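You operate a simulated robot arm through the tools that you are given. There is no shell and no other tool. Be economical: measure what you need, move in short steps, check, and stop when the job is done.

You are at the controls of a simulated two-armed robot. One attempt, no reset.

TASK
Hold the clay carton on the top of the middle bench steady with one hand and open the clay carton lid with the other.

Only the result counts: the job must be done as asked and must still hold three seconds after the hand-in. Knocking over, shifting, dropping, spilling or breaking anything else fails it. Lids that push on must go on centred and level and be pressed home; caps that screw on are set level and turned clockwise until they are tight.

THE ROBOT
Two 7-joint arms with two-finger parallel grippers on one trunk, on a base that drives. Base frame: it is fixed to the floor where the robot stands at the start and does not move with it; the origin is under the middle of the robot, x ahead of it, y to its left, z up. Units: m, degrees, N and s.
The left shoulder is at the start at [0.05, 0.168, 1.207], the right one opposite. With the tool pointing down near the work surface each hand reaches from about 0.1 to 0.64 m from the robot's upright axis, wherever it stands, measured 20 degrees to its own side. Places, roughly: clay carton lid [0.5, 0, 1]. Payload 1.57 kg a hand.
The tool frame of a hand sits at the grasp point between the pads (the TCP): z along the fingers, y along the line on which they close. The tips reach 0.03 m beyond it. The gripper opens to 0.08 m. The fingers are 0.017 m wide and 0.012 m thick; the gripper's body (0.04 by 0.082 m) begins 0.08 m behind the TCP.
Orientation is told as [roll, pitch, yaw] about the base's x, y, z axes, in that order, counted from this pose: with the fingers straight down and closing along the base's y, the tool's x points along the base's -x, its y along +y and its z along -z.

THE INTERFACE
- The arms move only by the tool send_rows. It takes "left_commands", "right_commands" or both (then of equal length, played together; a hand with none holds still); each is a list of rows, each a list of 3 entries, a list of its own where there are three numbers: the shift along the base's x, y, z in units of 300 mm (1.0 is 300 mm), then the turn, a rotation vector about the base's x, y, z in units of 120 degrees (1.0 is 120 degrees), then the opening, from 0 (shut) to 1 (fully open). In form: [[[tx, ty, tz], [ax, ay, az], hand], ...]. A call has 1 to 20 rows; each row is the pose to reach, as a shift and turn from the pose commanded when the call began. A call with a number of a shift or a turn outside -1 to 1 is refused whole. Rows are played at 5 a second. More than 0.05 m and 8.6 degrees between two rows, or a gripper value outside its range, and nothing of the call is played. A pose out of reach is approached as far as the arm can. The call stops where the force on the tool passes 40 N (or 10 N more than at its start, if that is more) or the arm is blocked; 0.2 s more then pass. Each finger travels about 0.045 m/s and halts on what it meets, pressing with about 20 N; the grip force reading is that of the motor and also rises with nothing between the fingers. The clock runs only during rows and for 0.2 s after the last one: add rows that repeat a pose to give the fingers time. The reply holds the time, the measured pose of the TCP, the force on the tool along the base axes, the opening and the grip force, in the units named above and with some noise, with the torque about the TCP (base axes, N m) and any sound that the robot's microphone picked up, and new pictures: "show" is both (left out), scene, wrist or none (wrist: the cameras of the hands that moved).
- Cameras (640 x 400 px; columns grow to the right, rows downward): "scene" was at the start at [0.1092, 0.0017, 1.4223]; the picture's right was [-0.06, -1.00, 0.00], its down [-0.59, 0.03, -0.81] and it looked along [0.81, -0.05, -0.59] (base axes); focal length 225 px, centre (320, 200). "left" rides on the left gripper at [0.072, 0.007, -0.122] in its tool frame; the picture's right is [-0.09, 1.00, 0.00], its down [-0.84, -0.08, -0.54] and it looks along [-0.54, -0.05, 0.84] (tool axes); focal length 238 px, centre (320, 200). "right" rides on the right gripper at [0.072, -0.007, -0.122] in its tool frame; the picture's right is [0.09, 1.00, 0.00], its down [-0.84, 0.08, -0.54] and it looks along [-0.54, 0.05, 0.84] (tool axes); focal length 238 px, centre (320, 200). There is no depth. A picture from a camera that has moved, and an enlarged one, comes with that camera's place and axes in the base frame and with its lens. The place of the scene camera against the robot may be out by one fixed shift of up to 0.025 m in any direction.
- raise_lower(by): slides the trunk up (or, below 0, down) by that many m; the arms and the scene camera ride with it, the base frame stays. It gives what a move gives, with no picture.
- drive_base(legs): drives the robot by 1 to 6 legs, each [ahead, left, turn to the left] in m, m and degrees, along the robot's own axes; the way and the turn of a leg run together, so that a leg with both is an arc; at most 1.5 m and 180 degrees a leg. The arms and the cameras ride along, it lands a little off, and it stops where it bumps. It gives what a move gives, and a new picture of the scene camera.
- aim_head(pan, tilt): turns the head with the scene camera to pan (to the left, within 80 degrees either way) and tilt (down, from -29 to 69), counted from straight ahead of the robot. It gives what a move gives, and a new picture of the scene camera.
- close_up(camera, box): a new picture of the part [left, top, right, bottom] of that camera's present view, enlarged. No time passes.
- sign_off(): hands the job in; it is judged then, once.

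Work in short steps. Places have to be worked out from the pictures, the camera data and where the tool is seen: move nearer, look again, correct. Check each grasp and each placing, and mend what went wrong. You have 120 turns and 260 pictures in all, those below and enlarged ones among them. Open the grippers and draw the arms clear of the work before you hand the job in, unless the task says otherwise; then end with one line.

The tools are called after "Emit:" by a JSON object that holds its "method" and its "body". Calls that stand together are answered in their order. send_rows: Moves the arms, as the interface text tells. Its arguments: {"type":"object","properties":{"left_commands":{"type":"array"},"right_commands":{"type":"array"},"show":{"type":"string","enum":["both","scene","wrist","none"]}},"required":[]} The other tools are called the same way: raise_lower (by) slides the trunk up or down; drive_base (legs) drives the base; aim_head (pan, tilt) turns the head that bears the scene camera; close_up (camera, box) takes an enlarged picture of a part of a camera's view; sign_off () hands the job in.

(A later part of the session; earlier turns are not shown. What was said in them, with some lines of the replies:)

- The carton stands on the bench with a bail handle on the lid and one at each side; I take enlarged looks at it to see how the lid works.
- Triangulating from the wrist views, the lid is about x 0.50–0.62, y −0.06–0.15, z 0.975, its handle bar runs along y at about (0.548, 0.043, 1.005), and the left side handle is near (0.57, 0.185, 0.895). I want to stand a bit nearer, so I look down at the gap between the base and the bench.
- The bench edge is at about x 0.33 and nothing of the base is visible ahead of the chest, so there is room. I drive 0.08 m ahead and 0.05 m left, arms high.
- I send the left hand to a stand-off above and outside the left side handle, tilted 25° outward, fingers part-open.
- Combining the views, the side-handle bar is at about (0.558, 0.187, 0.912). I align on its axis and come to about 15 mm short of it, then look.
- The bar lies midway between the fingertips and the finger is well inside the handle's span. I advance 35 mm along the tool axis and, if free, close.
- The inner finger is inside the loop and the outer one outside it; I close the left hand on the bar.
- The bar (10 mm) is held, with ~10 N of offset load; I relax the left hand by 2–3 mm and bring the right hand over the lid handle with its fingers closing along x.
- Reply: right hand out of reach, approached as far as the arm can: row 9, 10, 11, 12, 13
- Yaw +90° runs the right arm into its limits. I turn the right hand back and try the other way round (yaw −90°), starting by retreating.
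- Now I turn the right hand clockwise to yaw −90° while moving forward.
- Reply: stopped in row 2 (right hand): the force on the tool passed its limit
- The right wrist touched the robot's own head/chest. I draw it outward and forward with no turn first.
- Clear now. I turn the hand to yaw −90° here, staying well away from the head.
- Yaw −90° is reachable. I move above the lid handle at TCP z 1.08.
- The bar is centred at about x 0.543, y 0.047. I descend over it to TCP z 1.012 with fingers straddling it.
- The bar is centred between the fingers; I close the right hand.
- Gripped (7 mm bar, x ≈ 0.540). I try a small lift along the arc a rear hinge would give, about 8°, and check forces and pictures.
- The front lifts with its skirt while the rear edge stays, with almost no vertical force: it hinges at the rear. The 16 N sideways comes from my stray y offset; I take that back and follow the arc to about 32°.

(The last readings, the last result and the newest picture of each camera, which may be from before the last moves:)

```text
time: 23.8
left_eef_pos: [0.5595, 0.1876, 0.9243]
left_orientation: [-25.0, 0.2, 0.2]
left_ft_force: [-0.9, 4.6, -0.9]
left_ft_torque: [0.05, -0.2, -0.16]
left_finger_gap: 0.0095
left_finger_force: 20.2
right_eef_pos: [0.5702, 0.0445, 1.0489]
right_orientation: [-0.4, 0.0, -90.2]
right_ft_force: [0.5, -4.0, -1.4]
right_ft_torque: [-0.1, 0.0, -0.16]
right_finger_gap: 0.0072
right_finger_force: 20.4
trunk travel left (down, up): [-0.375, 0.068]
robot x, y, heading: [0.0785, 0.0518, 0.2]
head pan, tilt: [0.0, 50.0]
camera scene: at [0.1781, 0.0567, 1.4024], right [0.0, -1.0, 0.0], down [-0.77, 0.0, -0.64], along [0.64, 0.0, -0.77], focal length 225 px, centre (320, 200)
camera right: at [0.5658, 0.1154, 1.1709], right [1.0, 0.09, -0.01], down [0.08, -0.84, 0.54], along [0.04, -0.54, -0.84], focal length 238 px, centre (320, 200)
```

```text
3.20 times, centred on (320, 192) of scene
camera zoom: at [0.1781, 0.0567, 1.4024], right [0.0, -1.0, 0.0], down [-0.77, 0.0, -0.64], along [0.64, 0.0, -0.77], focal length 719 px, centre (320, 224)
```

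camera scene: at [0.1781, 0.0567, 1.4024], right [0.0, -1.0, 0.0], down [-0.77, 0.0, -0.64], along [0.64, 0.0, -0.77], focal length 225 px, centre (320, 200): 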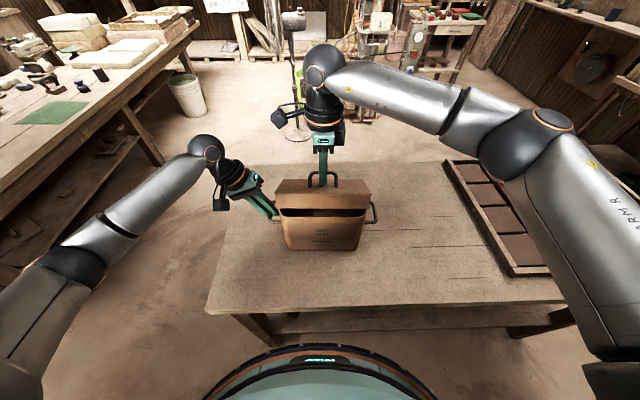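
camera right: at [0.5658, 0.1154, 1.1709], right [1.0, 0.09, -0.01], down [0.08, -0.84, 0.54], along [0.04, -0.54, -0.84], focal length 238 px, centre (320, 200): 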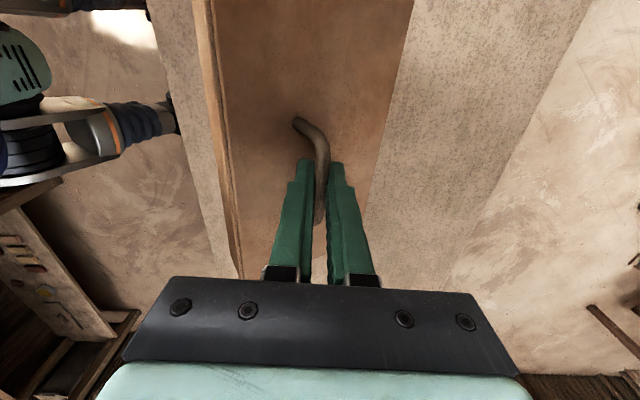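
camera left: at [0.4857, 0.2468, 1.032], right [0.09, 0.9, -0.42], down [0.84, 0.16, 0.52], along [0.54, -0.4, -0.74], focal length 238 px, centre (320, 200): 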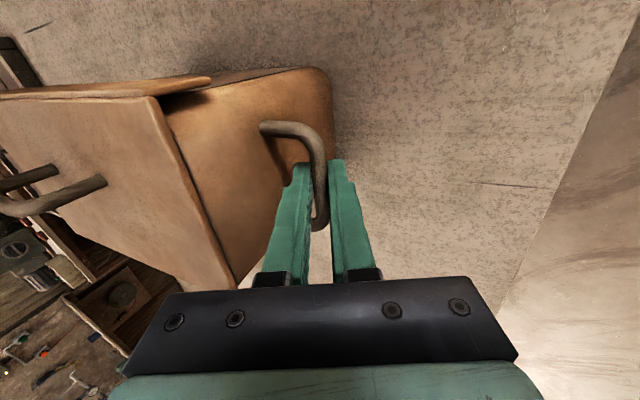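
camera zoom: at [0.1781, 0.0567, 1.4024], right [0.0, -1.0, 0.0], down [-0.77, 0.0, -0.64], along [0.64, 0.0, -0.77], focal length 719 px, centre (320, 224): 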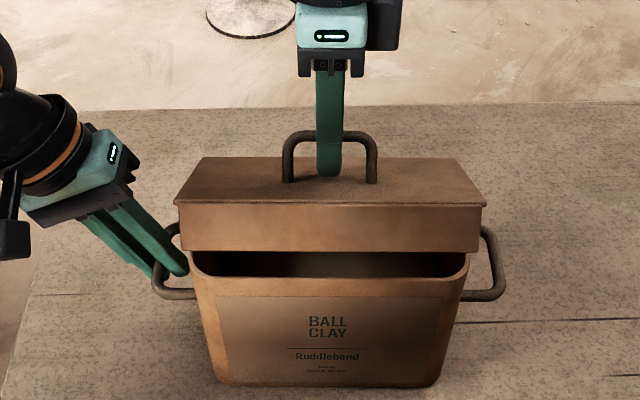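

Smooth, forces under 5 N and the carton is still. I continue the arc to about 64°.

Emit:
{"method": "send_rows", "body": {"right_commands": [[[0.017, 0, 0.011], [0, 0, 0], 0], [[0.035, 0, 0.02], [0, 0, 0], 0], [[0.053, 0, 0.029], [0, 0, 0], 0], [[0.073, 0, 0.036], [0, 0, 0], 0], [[0.092, 0, 0.042], [0, 0, 0], 0], [[0.112, 0, 0.046], [0, 0, 0], 0], [[0.132, 0, 0.049], [0, 0, 0], 0], [[0.152, 0, 0.05], [0, 0, 0], 0], [[0.152, 0, 0.05], [0, 0, 0], 0]]}}

Emit:
{"method": "close_up", "body": {"camera": "scene", "box": [220, 130, 420, 255]}}

```text
time: 25.8
left_eef_pos: [0.5583, 0.1886, 0.9234]
left_orientation: [-25.0, 0.1, 0.3]
left_ft_force: [0.5, -6.4, -0.5]
left_ft_torque: [-0.03, -0.07, -0.17]
left_finger_gap: 0.0098
left_finger_force: 20.1
right_eef_pos: [0.6164, 0.0446, 1.0642]
right_orientation: [-0.3, 0.1, -90.2]
right_ft_force: [-0.7, 1.5, 6.9]
right_ft_torque: [-0.15, 0.0, -0.27]
right_finger_gap: 0.0069
right_finger_force: 20.4
trunk travel left (down, up): [-0.375, 0.068]
robot x, y, heading: [0.0798, 0.052, 0.1]
head pan, tilt: [0.0, 50.0]
camera scene: at [0.1779, 0.0566, 1.4025], right [0.0, -1.0, 0.0], down [-0.77, 0.0, -0.64], along [0.64, 0.0, -0.77], focal length 225 px, centre (320, 200)
camera right: at [0.6115, 0.1153, 1.1865], right [1.0, 0.09, -0.01], down [0.08, -0.84, 0.54], along [0.04, -0.54, -0.84], focal length 238 px, centre (320, 200)
```

scene: 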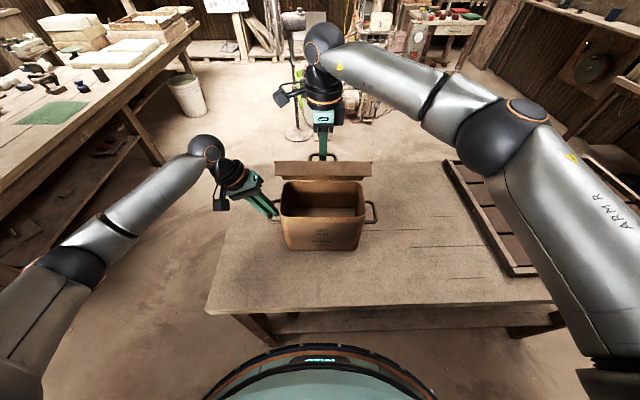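
right: 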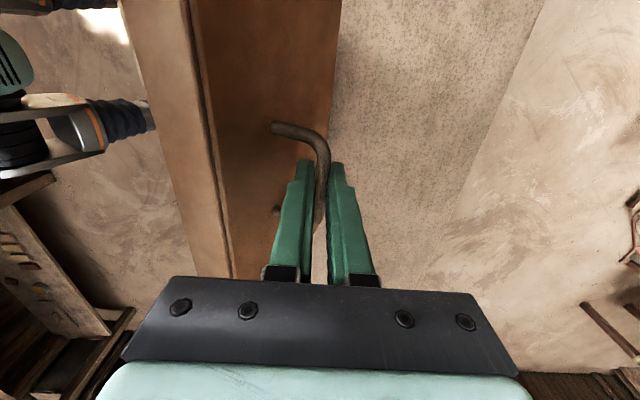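

```text
3.20 times, centred on (320, 192) of scene
camera zoom: at [0.1779, 0.0566, 1.4025], right [0.0, -1.0, 0.0], down [-0.77, 0.0, -0.64], along [0.64, 0.0, -0.77], focal length 719 px, centre (320, 224)
```

zoom: 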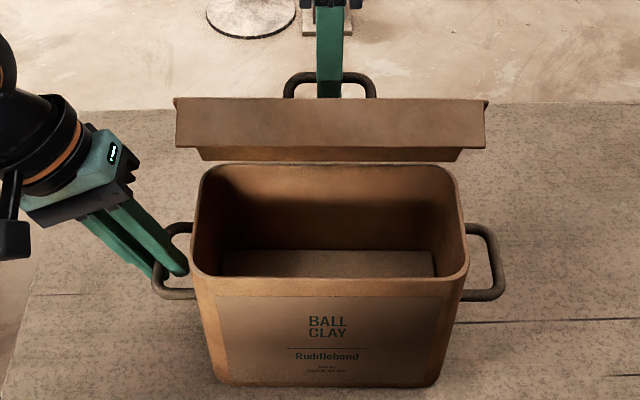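

Open about 64°, a slight 7 N radial load. I go on to about 84°, 1 mm higher.

Emit:
{"method": "send_rows", "body": {"right_commands": [[[0.02, 0, 0.004], [0, 0, 0], 0], [[0.041, 0, 0.003], [0, 0, 0], 0], [[0.061, 0, 0.001], [0, 0, 0], 0], [[0.081, 0, -0.003], [0, 0, 0], 0], [[0.1, 0, -0.008], [0, 0, 0], 0], [[0.1, 0, -0.008], [0, 0, 0], 0]]}}

Emit:
{"method": "close_up", "body": {"camera": "scene", "box": [220, 110, 420, 235]}}

```text
time: 27.2
left_eef_pos: [0.5592, 0.1887, 0.9239]
left_orientation: [-25.2, 0.0, 0.3]
left_ft_force: [0.6, -8.6, 4.6]
left_ft_torque: [-0.07, 0.21, -0.39]
left_finger_gap: 0.0096
left_finger_force: 19.8
right_eef_pos: [0.6452, 0.0437, 1.0627]
right_orientation: [-0.6, 0.0, -90.0]
right_ft_force: [-3.0, 7.8, -0.2]
right_ft_torque: [-0.13, 0.03, -0.28]
right_finger_gap: 0.0074
right_finger_force: 19.9
trunk travel left (down, up): [-0.375, 0.068]
robot x, y, heading: [0.0803, 0.0484, -0.0]
head pan, tilt: [0.0, 50.0]
camera scene: at [0.1782, 0.0568, 1.4023], right [0.0, -1.0, 0.0], down [-0.77, 0.0, -0.64], along [0.64, 0.0, -0.77], focal length 225 px, centre (320, 200)
camera right: at [0.6412, 0.1144, 1.1836], right [1.0, 0.09, -0.01], down [0.08, -0.84, 0.54], along [0.04, -0.54, -0.84], focal length 238 px, centre (320, 200)
```

scene: 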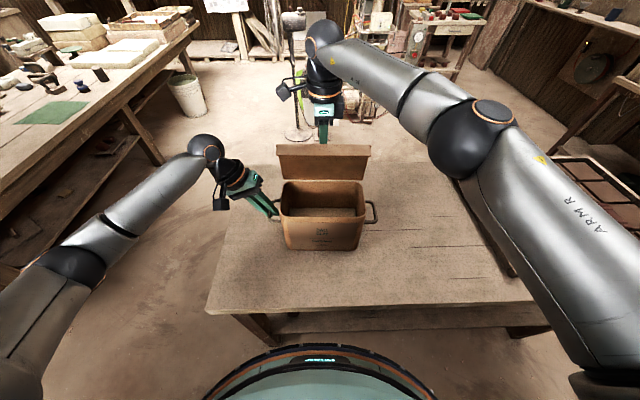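
right: 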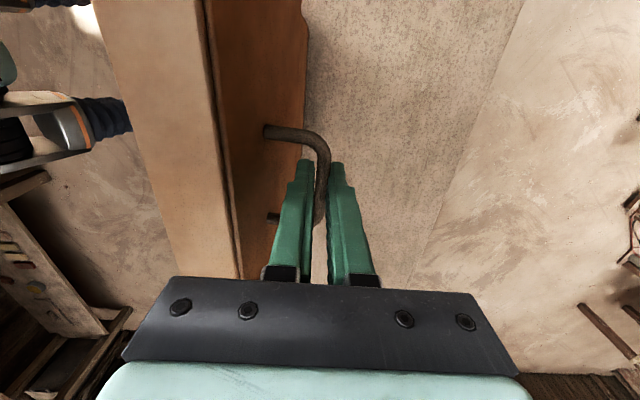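

```text
3.20 times, centred on (320, 172) of scene
camera zoom: at [0.1782, 0.0568, 1.4023], right [0.0, -1.0, 0.0], down [-0.77, 0.0, -0.64], along [0.64, 0.0, -0.77], focal length 719 px, centre (320, 288)
```

zoom: 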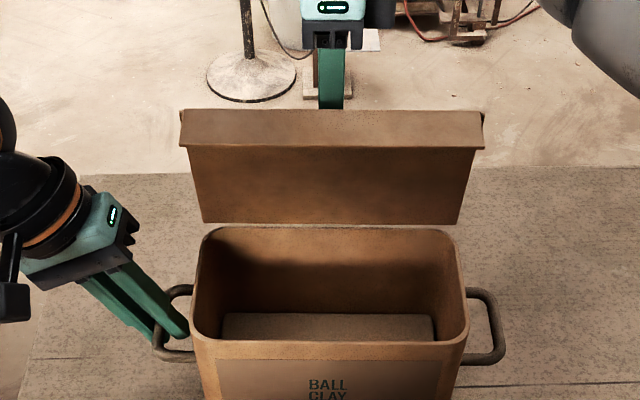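

Lid nearly upright, forces small. I nudge 1 mm in +y and swing it past vertical to about 100°, so it rests open.

Emit:
{"method": "send_rows", "body": {"right_commands": [[[0.019, 0.003, -0.007], [0, 0, 0], 0], [[0.038, 0.003, -0.015], [0, 0, 0], 0], [[0.056, 0.003, -0.024], [0, 0, 0], 0], [[0.073, 0.003, -0.035], [0, 0, 0], 0], [[0.073, 0.003, -0.035], [0, 0, 0], 0]]}}

Emit:
{"method": "close_up", "body": {"camera": "scene", "box": [220, 110, 420, 235]}}

```text
time: 28.4
left_eef_pos: [0.5577, 0.1889, 0.9238]
left_orientation: [-25.2, 0.3, 0.1]
left_ft_force: [2.7, -10.4, 2.3]
left_ft_torque: [-0.11, -0.1, -0.15]
left_finger_gap: 0.0099
left_finger_force: 19.6
right_eef_pos: [0.6608, 0.0442, 1.0559]
right_orientation: [-0.2, -0.1, -90.0]
right_ft_force: [6.4, 16.2, 11.5]
right_ft_torque: [-0.02, -0.01, -0.19]
right_finger_gap: 0.0072
right_finger_force: 19.6
right hand out of reach, approached as far as the arm can: row 3, 4, 5
trunk travel left (down, up): [-0.375, 0.068]
robot x, y, heading: [0.0773, 0.0488, 0.3]
head pan, tilt: [0.0, 50.0]
camera scene: at [0.1777, 0.0578, 1.4026], right [0.0, -1.0, 0.0], down [-0.77, 0.0, -0.64], along [0.64, 0.0, -0.77], focal length 225 px, centre (320, 200)
camera right: at [0.6553, 0.1145, 1.177], right [1.0, 0.09, 0.0], down [0.08, -0.84, 0.54], along [0.05, -0.54, -0.84], focal length 238 px, centre (320, 200)
```

scene: 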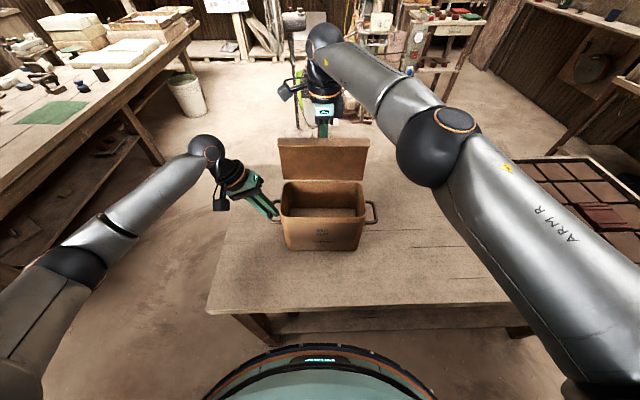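
right: 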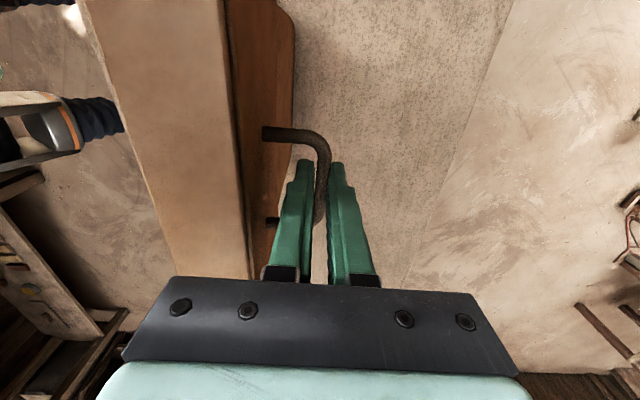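

```text
3.20 times, centred on (320, 172) of scene
camera zoom: at [0.1777, 0.0578, 1.4026], right [0.0, -1.0, 0.0], down [-0.77, 0.0, -0.64], along [0.64, 0.0, -0.77], focal length 719 px, centre (320, 288)
```

zoom: 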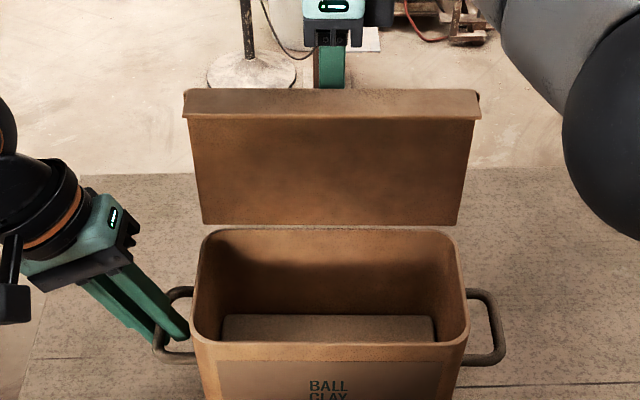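

The right arm is at its reach limit with the lid at roughly 92–95°. I ease the sideways load and open the fingers just slightly around the bar, so that they still catch it, to see which way the lid wants to go.

Emit:
{"method": "send_rows", "body": {"right_commands": [[[0, 0.005, 0.003], [0, 0, 0], 0], [[0, 0.005, 0.003], [0, 0, 0], 0.12], [[0, 0.005, 0.003], [0, 0, 0], 0.2], [[0, 0.005, 0.003], [0, 0, 0], 0.2], [[0, 0.005, 0.003], [0, 0, 0], 0.2]]}}

Emit:
{"method": "close_up", "body": {"camera": "scene", "box": [220, 110, 420, 235]}}

```text
time: 29.6
left_eef_pos: [0.5583, 0.1887, 0.923]
left_orientation: [-24.9, 0.1, 0.4]
left_ft_force: [-2.2, -0.5, 2.5]
left_ft_torque: [-0.02, 0.28, -0.24]
left_finger_gap: 0.0096
left_finger_force: 20.1
right_eef_pos: [0.66, 0.0429, 1.0557]
right_orientation: [-0.3, 0.0, -90.1]
right_ft_force: [0.0, 1.0, 1.1]
right_ft_torque: [0.02, 0.0, -0.01]
right_finger_gap: 0.0158
right_finger_force: 0.1
trunk travel left (down, up): [-0.375, 0.068]
robot x, y, heading: [0.08, 0.0479, 0.6]
head pan, tilt: [0.0, 50.0]
camera scene: at [0.1772, 0.0567, 1.4025], right [0.0, -1.0, 0.0], down [-0.77, 0.0, -0.64], along [0.64, 0.0, -0.77], focal length 225 px, centre (320, 200)
camera right: at [0.6551, 0.1148, 1.1774], right [1.0, 0.09, -0.01], down [0.08, -0.84, 0.54], along [0.04, -0.54, -0.84], focal length 238 px, centre (320, 200)
```

scene: 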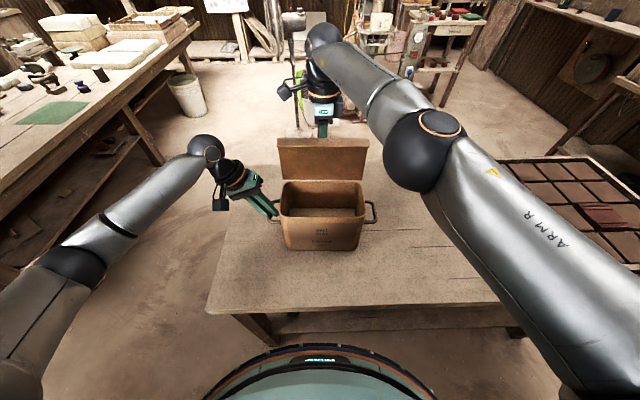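
right: 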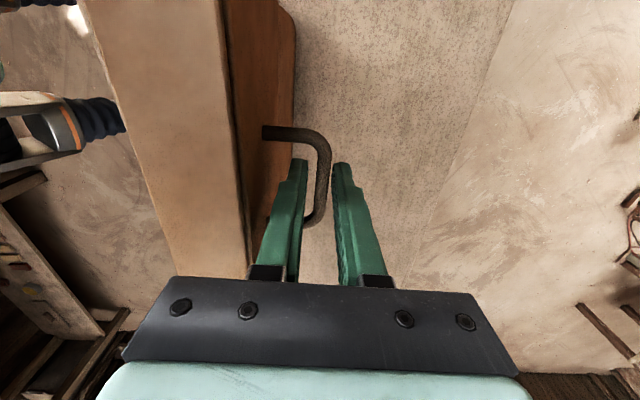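

```text
3.20 times, centred on (320, 172) of scene
camera zoom: at [0.1772, 0.0567, 1.4025], right [0.0, -1.0, 0.0], down [-0.77, 0.0, -0.64], along [0.64, 0.0, -0.77], focal length 719 px, centre (320, 288)
```

zoom: 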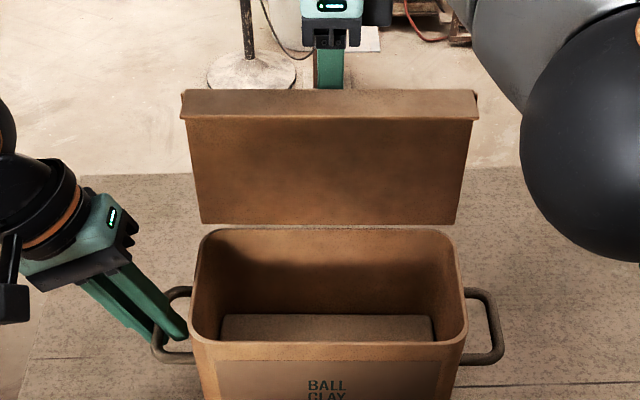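

No force on the hand and the lid stands there. I open a little more to see if the bar stays put or follows a finger.

Emit:
{"method": "send_rows", "body": {"right_commands": [[[0, 0, 0], [0, 0, 0], 0.3], [[0, 0, 0], [0, 0, 0], 0.3], [[0, 0, 0], [0, 0, 0], 0.3], [[0, 0, 0], [0, 0, 0], 0.3]], "show": "none"}}

Emit:
{"method": "close_up", "body": {"camera": "right", "box": [160, 80, 420, 290]}}

```text
time: 30.6
left_eef_pos: [0.5576, 0.1886, 0.9233]
left_orientation: [-25.1, 0.2, 0.4]
left_ft_force: [-4.7, 1.3, 1.1]
left_ft_torque: [0.02, 0.3, -0.38]
left_finger_gap: 0.0099
left_finger_force: 20.5
right_eef_pos: [0.6594, 0.045, 1.0556]
right_orientation: [-0.2, -0.1, -90.3]
right_ft_force: [-0.5, 0.3, -0.5]
right_ft_torque: [0.01, -0.01, 0.0]
right_finger_gap: 0.024
right_finger_force: 0.1
trunk travel left (down, up): [-0.375, 0.068]
robot x, y, heading: [0.0781, 0.05, -0.0]
head pan, tilt: [0.0, 50.0]
```

```text
1.90 times, centred on (290, 185) of right
camera zoom: at [0.6551, 0.1152, 1.1774], right [1.0, 0.09, -0.01], down [0.08, -0.84, 0.54], along [0.04, -0.54, -0.84], focal length 454 px, centre (377, 229)
```

zoom: 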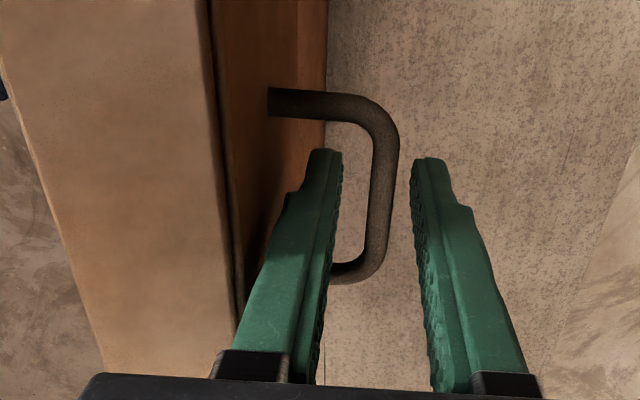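

The bar is free of both fingers and the lid stays open by itself at ~93°. I lift the right hand straight up out of the handle and bring it back over the carton, to push the lid a bit further for margin.

Emit:
{"method": "send_rows", "body": {"right_commands": [[[0, 0, 0.08], [0, 0, 0], 0.3], [[0, 0, 0.18], [0, 0, 0], 0.3], [[0, 0, 0.3], [0, 0, 0], 0.3], [[0, 0, 0.45], [0, 0, 0], 0.2], [[-0.1, 0, 0.48], [0, 0, 0], 0.0], [[-0.25, 0, 0.48], [0, 0, 0], 0.0], [[-0.4, 0, 0.48], [0, 0, 0], 0], [[-0.4, 0, 0.48], [0, 0, 0], 0]]}}

Emit:
{"method": "close_up", "body": {"camera": "scene", "box": [220, 110, 420, 235]}}

```text
time: 32.4
left_eef_pos: [0.5592, 0.1888, 0.9245]
left_orientation: [-25.0, 0.1, 0.3]
left_ft_force: [-0.9, 0.7, 0.8]
left_ft_torque: [0.06, -0.32, 0.0]
left_finger_gap: 0.0096
left_finger_force: 20.1
right_eef_pos: [0.5398, 0.0455, 1.1997]
right_orientation: [-0.7, 0.0, -90.3]
right_ft_force: [-0.2, -0.1, 0.0]
right_ft_torque: [-0.01, -0.03, -0.01]
right_finger_gap: 0.0
right_finger_force: 19.8
right hand out of reach, approached as far as the arm can: row 1, 2, 3, 4, 5
trunk travel left (down, up): [-0.375, 0.068]
robot x, y, heading: [0.0747, 0.0436, 0.2]
head pan, tilt: [0.0, 50.0]
camera scene: at [0.1778, 0.0571, 1.4025], right [0.0, -1.0, 0.0], down [-0.77, 0.0, -0.64], along [0.64, 0.0, -0.77], focal length 225 px, centre (320, 200)
camera right: at [0.5359, 0.1157, 1.3209], right [1.0, 0.09, -0.01], down [0.08, -0.84, 0.54], along [0.04, -0.54, -0.84], focal length 238 px, centre (320, 200)
```

scene: 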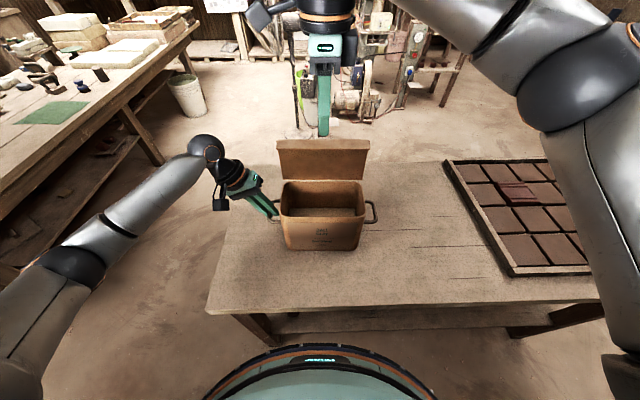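
right: 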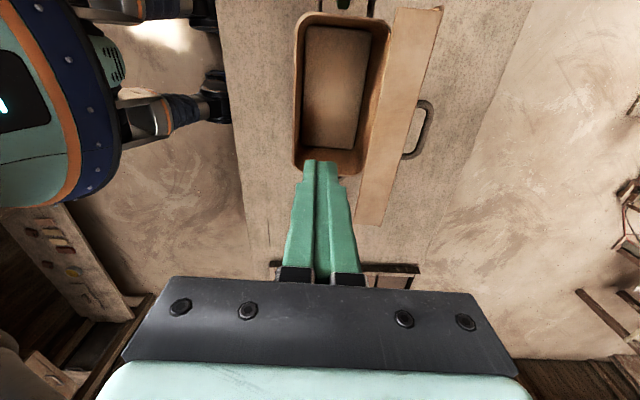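

```text
3.20 times, centred on (320, 172) of scene
camera zoom: at [0.1778, 0.0571, 1.4025], right [0.0, -1.0, 0.0], down [-0.77, 0.0, -0.64], along [0.64, 0.0, -0.77], focal length 719 px, centre (320, 288)
```

zoom: 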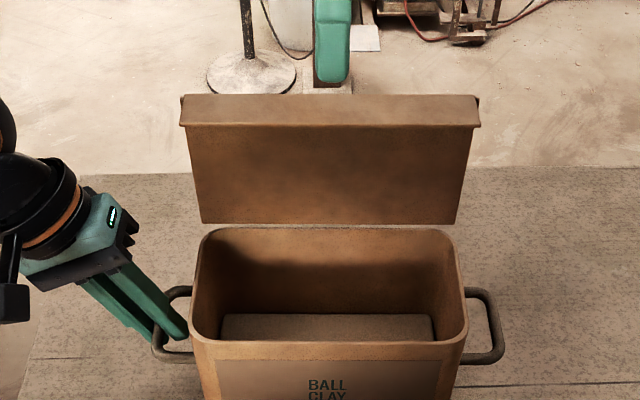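

The lid stands at about 90°, nudged slightly in the withdrawal. I lower the closed right fingers in front of its top edge and advance to x ≈ 0.58.

Emit:
{"method": "send_rows", "body": {"right_commands": [[[0, 0, -0.13], [0, 0, 0], 0], [[0, 0, -0.26], [0, 0, 0], 0], [[0, 0, -0.38], [0, 0, 0], 0], [[0.06, 0, -0.38], [0, 0, 0], 0], [[0.12, 0, -0.38], [0, 0, 0], 0], [[0.12, 0, -0.38], [0, 0, 0], 0]]}}

Emit:
{"method": "close_up", "body": {"camera": "scene", "box": [220, 110, 420, 235]}}

```text
time: 33.8
left_eef_pos: [0.558, 0.1903, 0.9236]
left_orientation: [-25.0, 0.1, 0.3]
left_ft_force: [-1.7, 2.0, 0.6]
left_ft_torque: [0.02, 0.11, -0.24]
left_finger_gap: 0.0096
left_finger_force: 20.5
right_eef_pos: [0.576, 0.045, 1.0848]
right_orientation: [-0.4, 0.0, -90.3]
right_ft_force: [0.9, 0.6, 0.0]
right_ft_torque: [0.01, 0.02, -0.01]
right_finger_gap: 0.0
right_finger_force: 19.7
trunk travel left (down, up): [-0.375, 0.068]
robot x, y, heading: [0.0798, 0.0515, 0.2]
head pan, tilt: [0.0, 50.0]
camera scene: at [0.1778, 0.0571, 1.4025], right [0.0, -1.0, 0.0], down [-0.77, 0.0, -0.64], along [0.64, 0.0, -0.77], focal length 225 px, centre (320, 200)
camera right: at [0.5716, 0.1156, 1.206], right [1.0, 0.09, -0.01], down [0.08, -0.84, 0.54], along [0.04, -0.54, -0.84], focal length 238 px, centre (320, 200)
```

scene: 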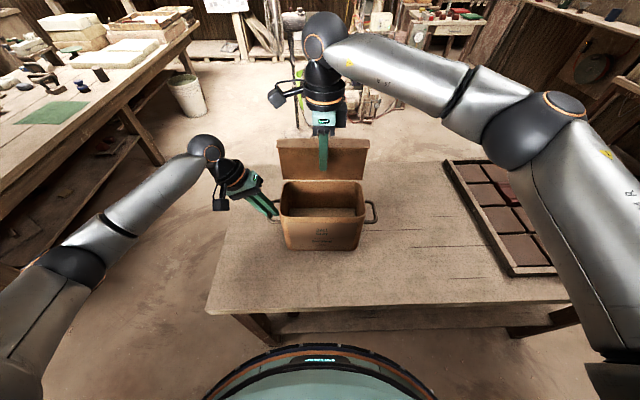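
right: 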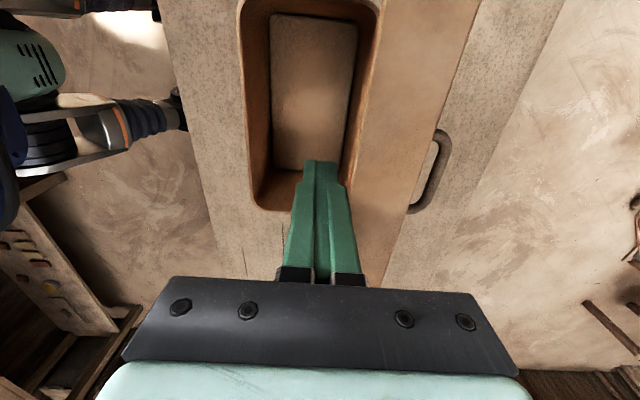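

```text
3.20 times, centred on (320, 172) of scene
camera zoom: at [0.1778, 0.0571, 1.4025], right [0.0, -1.0, 0.0], down [-0.77, 0.0, -0.64], along [0.64, 0.0, -0.77], focal length 719 px, centre (320, 288)
```

zoom: 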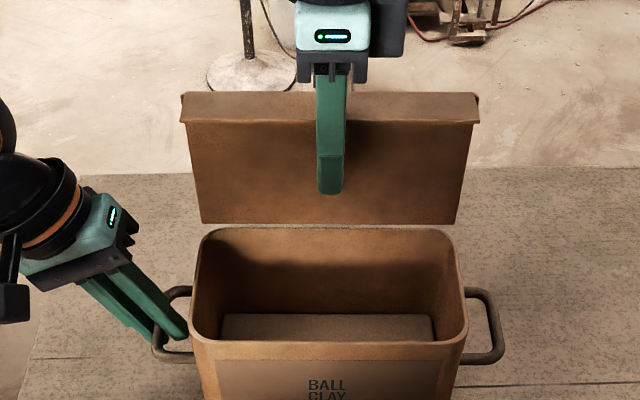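

The fingers are just at the skirt edge. I push forward in small steps, 24 mm, watching the force.

Emit:
{"method": "send_rows", "body": {"right_commands": [[[0.015, 0, 0], [0, 0, 0], 0], [[0.03, 0, 0], [0, 0, 0], 0], [[0.045, 0, 0], [0, 0, 0], 0], [[0.06, 0, 0], [0, 0, 0], 0], [[0.07, 0, 0], [0, 0, 0], 0], [[0.08, 0, 0], [0, 0, 0], 0], [[0.08, 0, 0], [0, 0, 0], 0]]}}

Emit:
{"method": "close_up", "body": {"camera": "scene", "box": [220, 110, 420, 235]}}

```text
time: 35.4
left_eef_pos: [0.5589, 0.1893, 0.9243]
left_orientation: [-25.0, 0.1, 0.3]
left_ft_force: [-2.1, 3.5, 0.8]
left_ft_torque: [-0.01, -0.07, -0.18]
left_finger_gap: 0.0098
left_finger_force: 19.9
right_eef_pos: [0.6012, 0.0456, 1.0842]
right_orientation: [-0.4, 0.1, -90.2]
right_ft_force: [-0.4, -1.0, 0.2]
right_ft_torque: [0.01, -0.01, 0.03]
right_finger_gap: 0.0
right_finger_force: 20.0
trunk travel left (down, up): [-0.375, 0.068]
robot x, y, heading: [0.0784, 0.0509, 0.2]
head pan, tilt: [0.0, 50.0]
camera scene: at [0.1778, 0.0572, 1.4024], right [0.0, -1.0, 0.0], down [-0.77, 0.0, -0.64], along [0.64, 0.0, -0.77], focal length 225 px, centre (320, 200)
camera right: at [0.5965, 0.1159, 1.2062], right [1.0, 0.09, -0.01], down [0.08, -0.84, 0.54], along [0.04, -0.54, -0.84], focal length 238 px, centre (320, 200)
```

scene: 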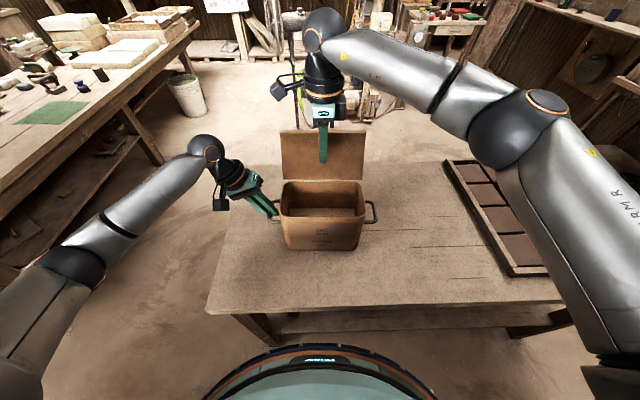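
right: 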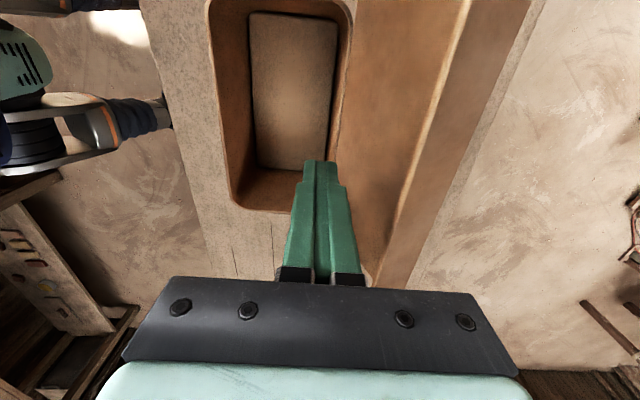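

```text
3.20 times, centred on (320, 172) of scene
camera zoom: at [0.1778, 0.0572, 1.4024], right [0.0, -1.0, 0.0], down [-0.77, 0.0, -0.64], along [0.64, 0.0, -0.77], focal length 719 px, centre (320, 288)
```

zoom: 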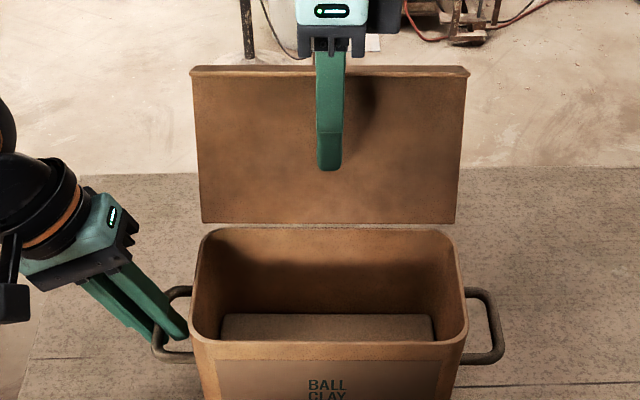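

The lid is now well past vertical (~110°) with no force on the hand. I withdraw the right hand back and up and to its side.

Emit:
{"method": "send_rows", "body": {"right_commands": [[[-0.1, 0, 0], [0, 0, 0], 0], [[-0.15, 0, 0.08], [0, 0, 0], 0], [[-0.18, 0, 0.2], [0, 0, 0], 0], [[-0.2, -0.05, 0.34], [0, 0, 0], 0], [[-0.22, -0.15, 0.42], [0, 0, 0], 0], [[-0.25, -0.28, 0.46], [0, 0, 0], 0], [[-0.28, -0.42, 0.46], [0, 0, 0], 0], [[-0.32, -0.56, 0.46], [0, 0, 0], 0.3]], "show": "scene"}}

Emit:
{"method": "close_up", "body": {"camera": "scene", "box": [220, 110, 420, 235]}}

```text
time: 37.2
left_eef_pos: [0.5577, 0.189, 0.9232]
left_orientation: [-25.0, 0.1, 0.3]
left_ft_force: [-0.5, 1.6, 0.1]
left_ft_torque: [0.12, -0.3, 0.0]
left_finger_gap: 0.0098
left_finger_force: 19.9
right_eef_pos: [0.5065, -0.1249, 1.2263]
right_orientation: [-0.4, 0.0, -90.1]
right_ft_force: [0.4, -1.1, -0.3]
right_ft_torque: [0.01, -0.02, -0.02]
right_finger_gap: 0.0242
right_finger_force: 0.1
trunk travel left (down, up): [-0.375, 0.068]
robot x, y, heading: [0.0775, 0.0516, 0.4]
head pan, tilt: [0.0, 50.0]
camera scene: at [0.1777, 0.0565, 1.4024], right [0.0, -1.0, 0.0], down [-0.77, 0.0, -0.64], along [0.64, 0.0, -0.77], focal length 225 px, centre (320, 200)
```

scene: 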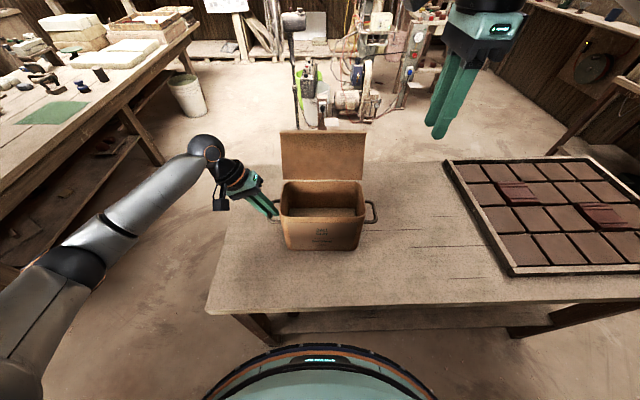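

```text
3.20 times, centred on (320, 172) of scene
camera zoom: at [0.1777, 0.0565, 1.4024], right [0.0, -1.0, 0.0], down [-0.77, 0.0, -0.64], along [0.64, 0.0, -0.77], focal length 719 px, centre (320, 288)
```

zoom: 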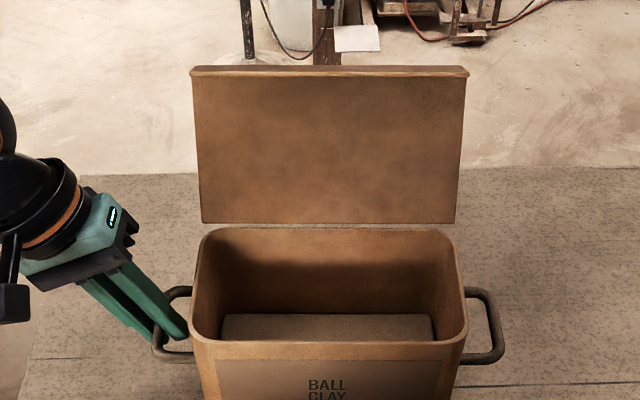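

The lid stays open unaided. Now I open the left hand slightly (to ~28 mm, as on approach) while holding still.

Emit:
{"method": "send_rows", "body": {"left_commands": [[[0, 0, 0], [0, 0, 0], 0.2], [[0, 0, 0], [0, 0, 0], 0.33], [[0, 0, 0], [0, 0, 0], 0.33], [[0, 0, 0], [0, 0, 0], 0.33]], "show": "wrist"}}

```text
time: 38.2
left_eef_pos: [0.5578, 0.1886, 0.9248]
left_orientation: [-25.0, 0.2, 0.3]
left_ft_force: [-0.2, 0.3, -0.7]
left_ft_torque: [0.01, 0.03, -0.02]
left_finger_gap: 0.0263
left_finger_force: 0.0
right_eef_pos: [0.5056, -0.1249, 1.2264]
right_orientation: [-0.4, 0.0, -90.3]
right_ft_force: [-0.6, -0.5, 0.2]
right_ft_torque: [0.01, 0.04, 0.04]
right_finger_gap: 0.024
right_finger_force: 0.1
trunk travel left (down, up): [-0.375, 0.068]
robot x, y, heading: [0.0781, 0.0516, 0.6]
head pan, tilt: [0.0, 50.0]
camera left: at [0.4859, 0.2466, 1.032], right [0.09, 0.9, -0.42], down [0.84, 0.16, 0.52], along [0.54, -0.4, -0.74], focal length 238 px, centre (320, 200)
```

left: 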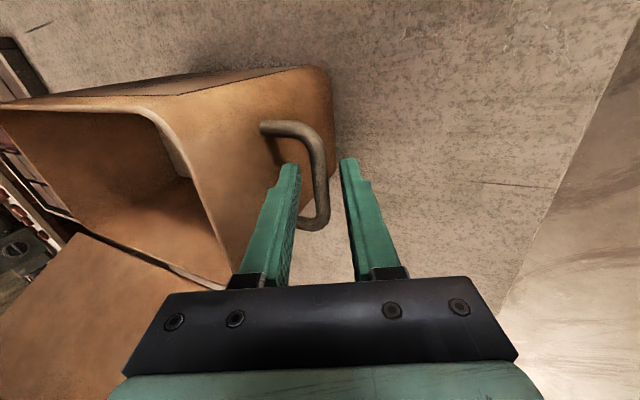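

The bar is free between the fingers; I withdraw the left hand back along its axis and clear.

Emit:
{"method": "send_rows", "body": {"left_commands": [[[0, 0.035, 0.075], [0, 0, 0], 0.33], [[0, 0.07, 0.151], [0, 0, 0], 0.33], [[0, 0.12, 0.26], [0, 0, 0], 0.33], [[0, 0.19, 0.36], [0, 0, 0], 0.33], [[-0.1, 0.25, 0.46], [0, 0, 0], 0.33], [[-0.2, 0.3, 0.56], [0, 0, 0], 0.5], [[-0.2, 0.3, 0.56], [0, 0, 0], 0.5]], "show": "scene"}}

Emit:
{"method": "close_up", "body": {"camera": "scene", "box": [220, 110, 420, 260]}}

```text
time: 39.8
left_eef_pos: [0.4988, 0.2781, 1.0908]
left_orientation: [-25.0, 0.1, 0.3]
left_ft_force: [0.8, 0.3, 0.7]
left_ft_torque: [-0.03, 0.01, -0.02]
left_finger_gap: 0.0396
left_finger_force: 0.0
right_eef_pos: [0.5055, -0.1241, 1.2262]
right_orientation: [-0.4, 0.0, -90.2]
right_ft_force: [-1.0, 0.5, 0.1]
right_ft_torque: [0.01, 0.02, 0.01]
right_finger_gap: 0.0241
right_finger_force: 0.1
trunk travel left (down, up): [-0.375, 0.068]
robot x, y, heading: [0.0793, 0.0477, 0.0]
head pan, tilt: [0.0, 50.0]
camera scene: at [0.1782, 0.0567, 1.4024], right [0.0, -1.0, 0.0], down [-0.77, 0.0, -0.64], along [0.64, 0.0, -0.77], focal length 225 px, centre (320, 200)
```

scene: 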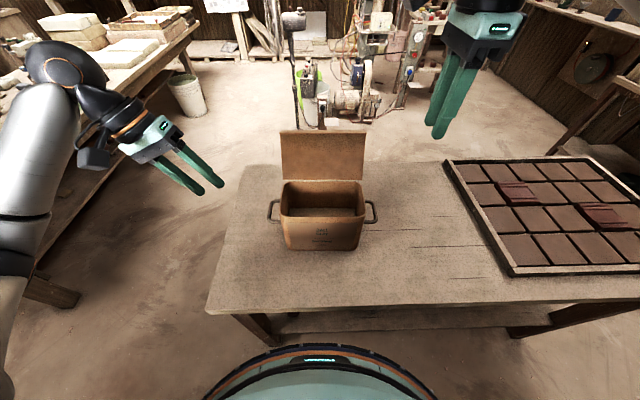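

```text
2.67 times, centred on (320, 185) of scene
camera zoom: at [0.1782, 0.0567, 1.4024], right [0.0, -1.0, 0.0], down [-0.77, 0.0, -0.64], along [0.64, 0.0, -0.77], focal length 600 px, centre (320, 240)
```

zoom: 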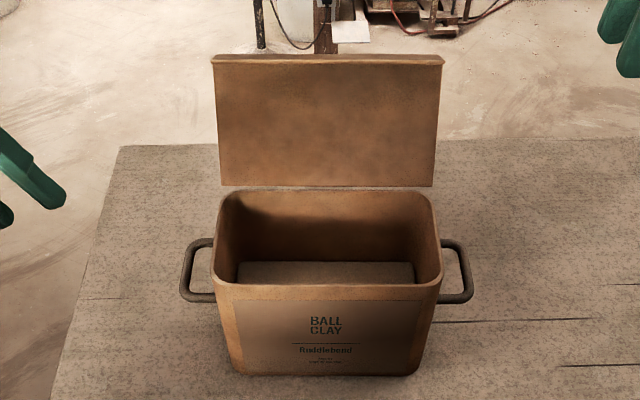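

The carton stands where it was, the lid stays open by itself, and both hands are open and clear; I hand in.

Emit:
{"method": "sign_off", "body": {}}

```text
The job is handed in.
```

The clay carton's hinged lid is open well past vertical and stays up by itself; I steadied the carton by its left side handle while opening it, then drew both hands clear, with the carton still in place on the bench.
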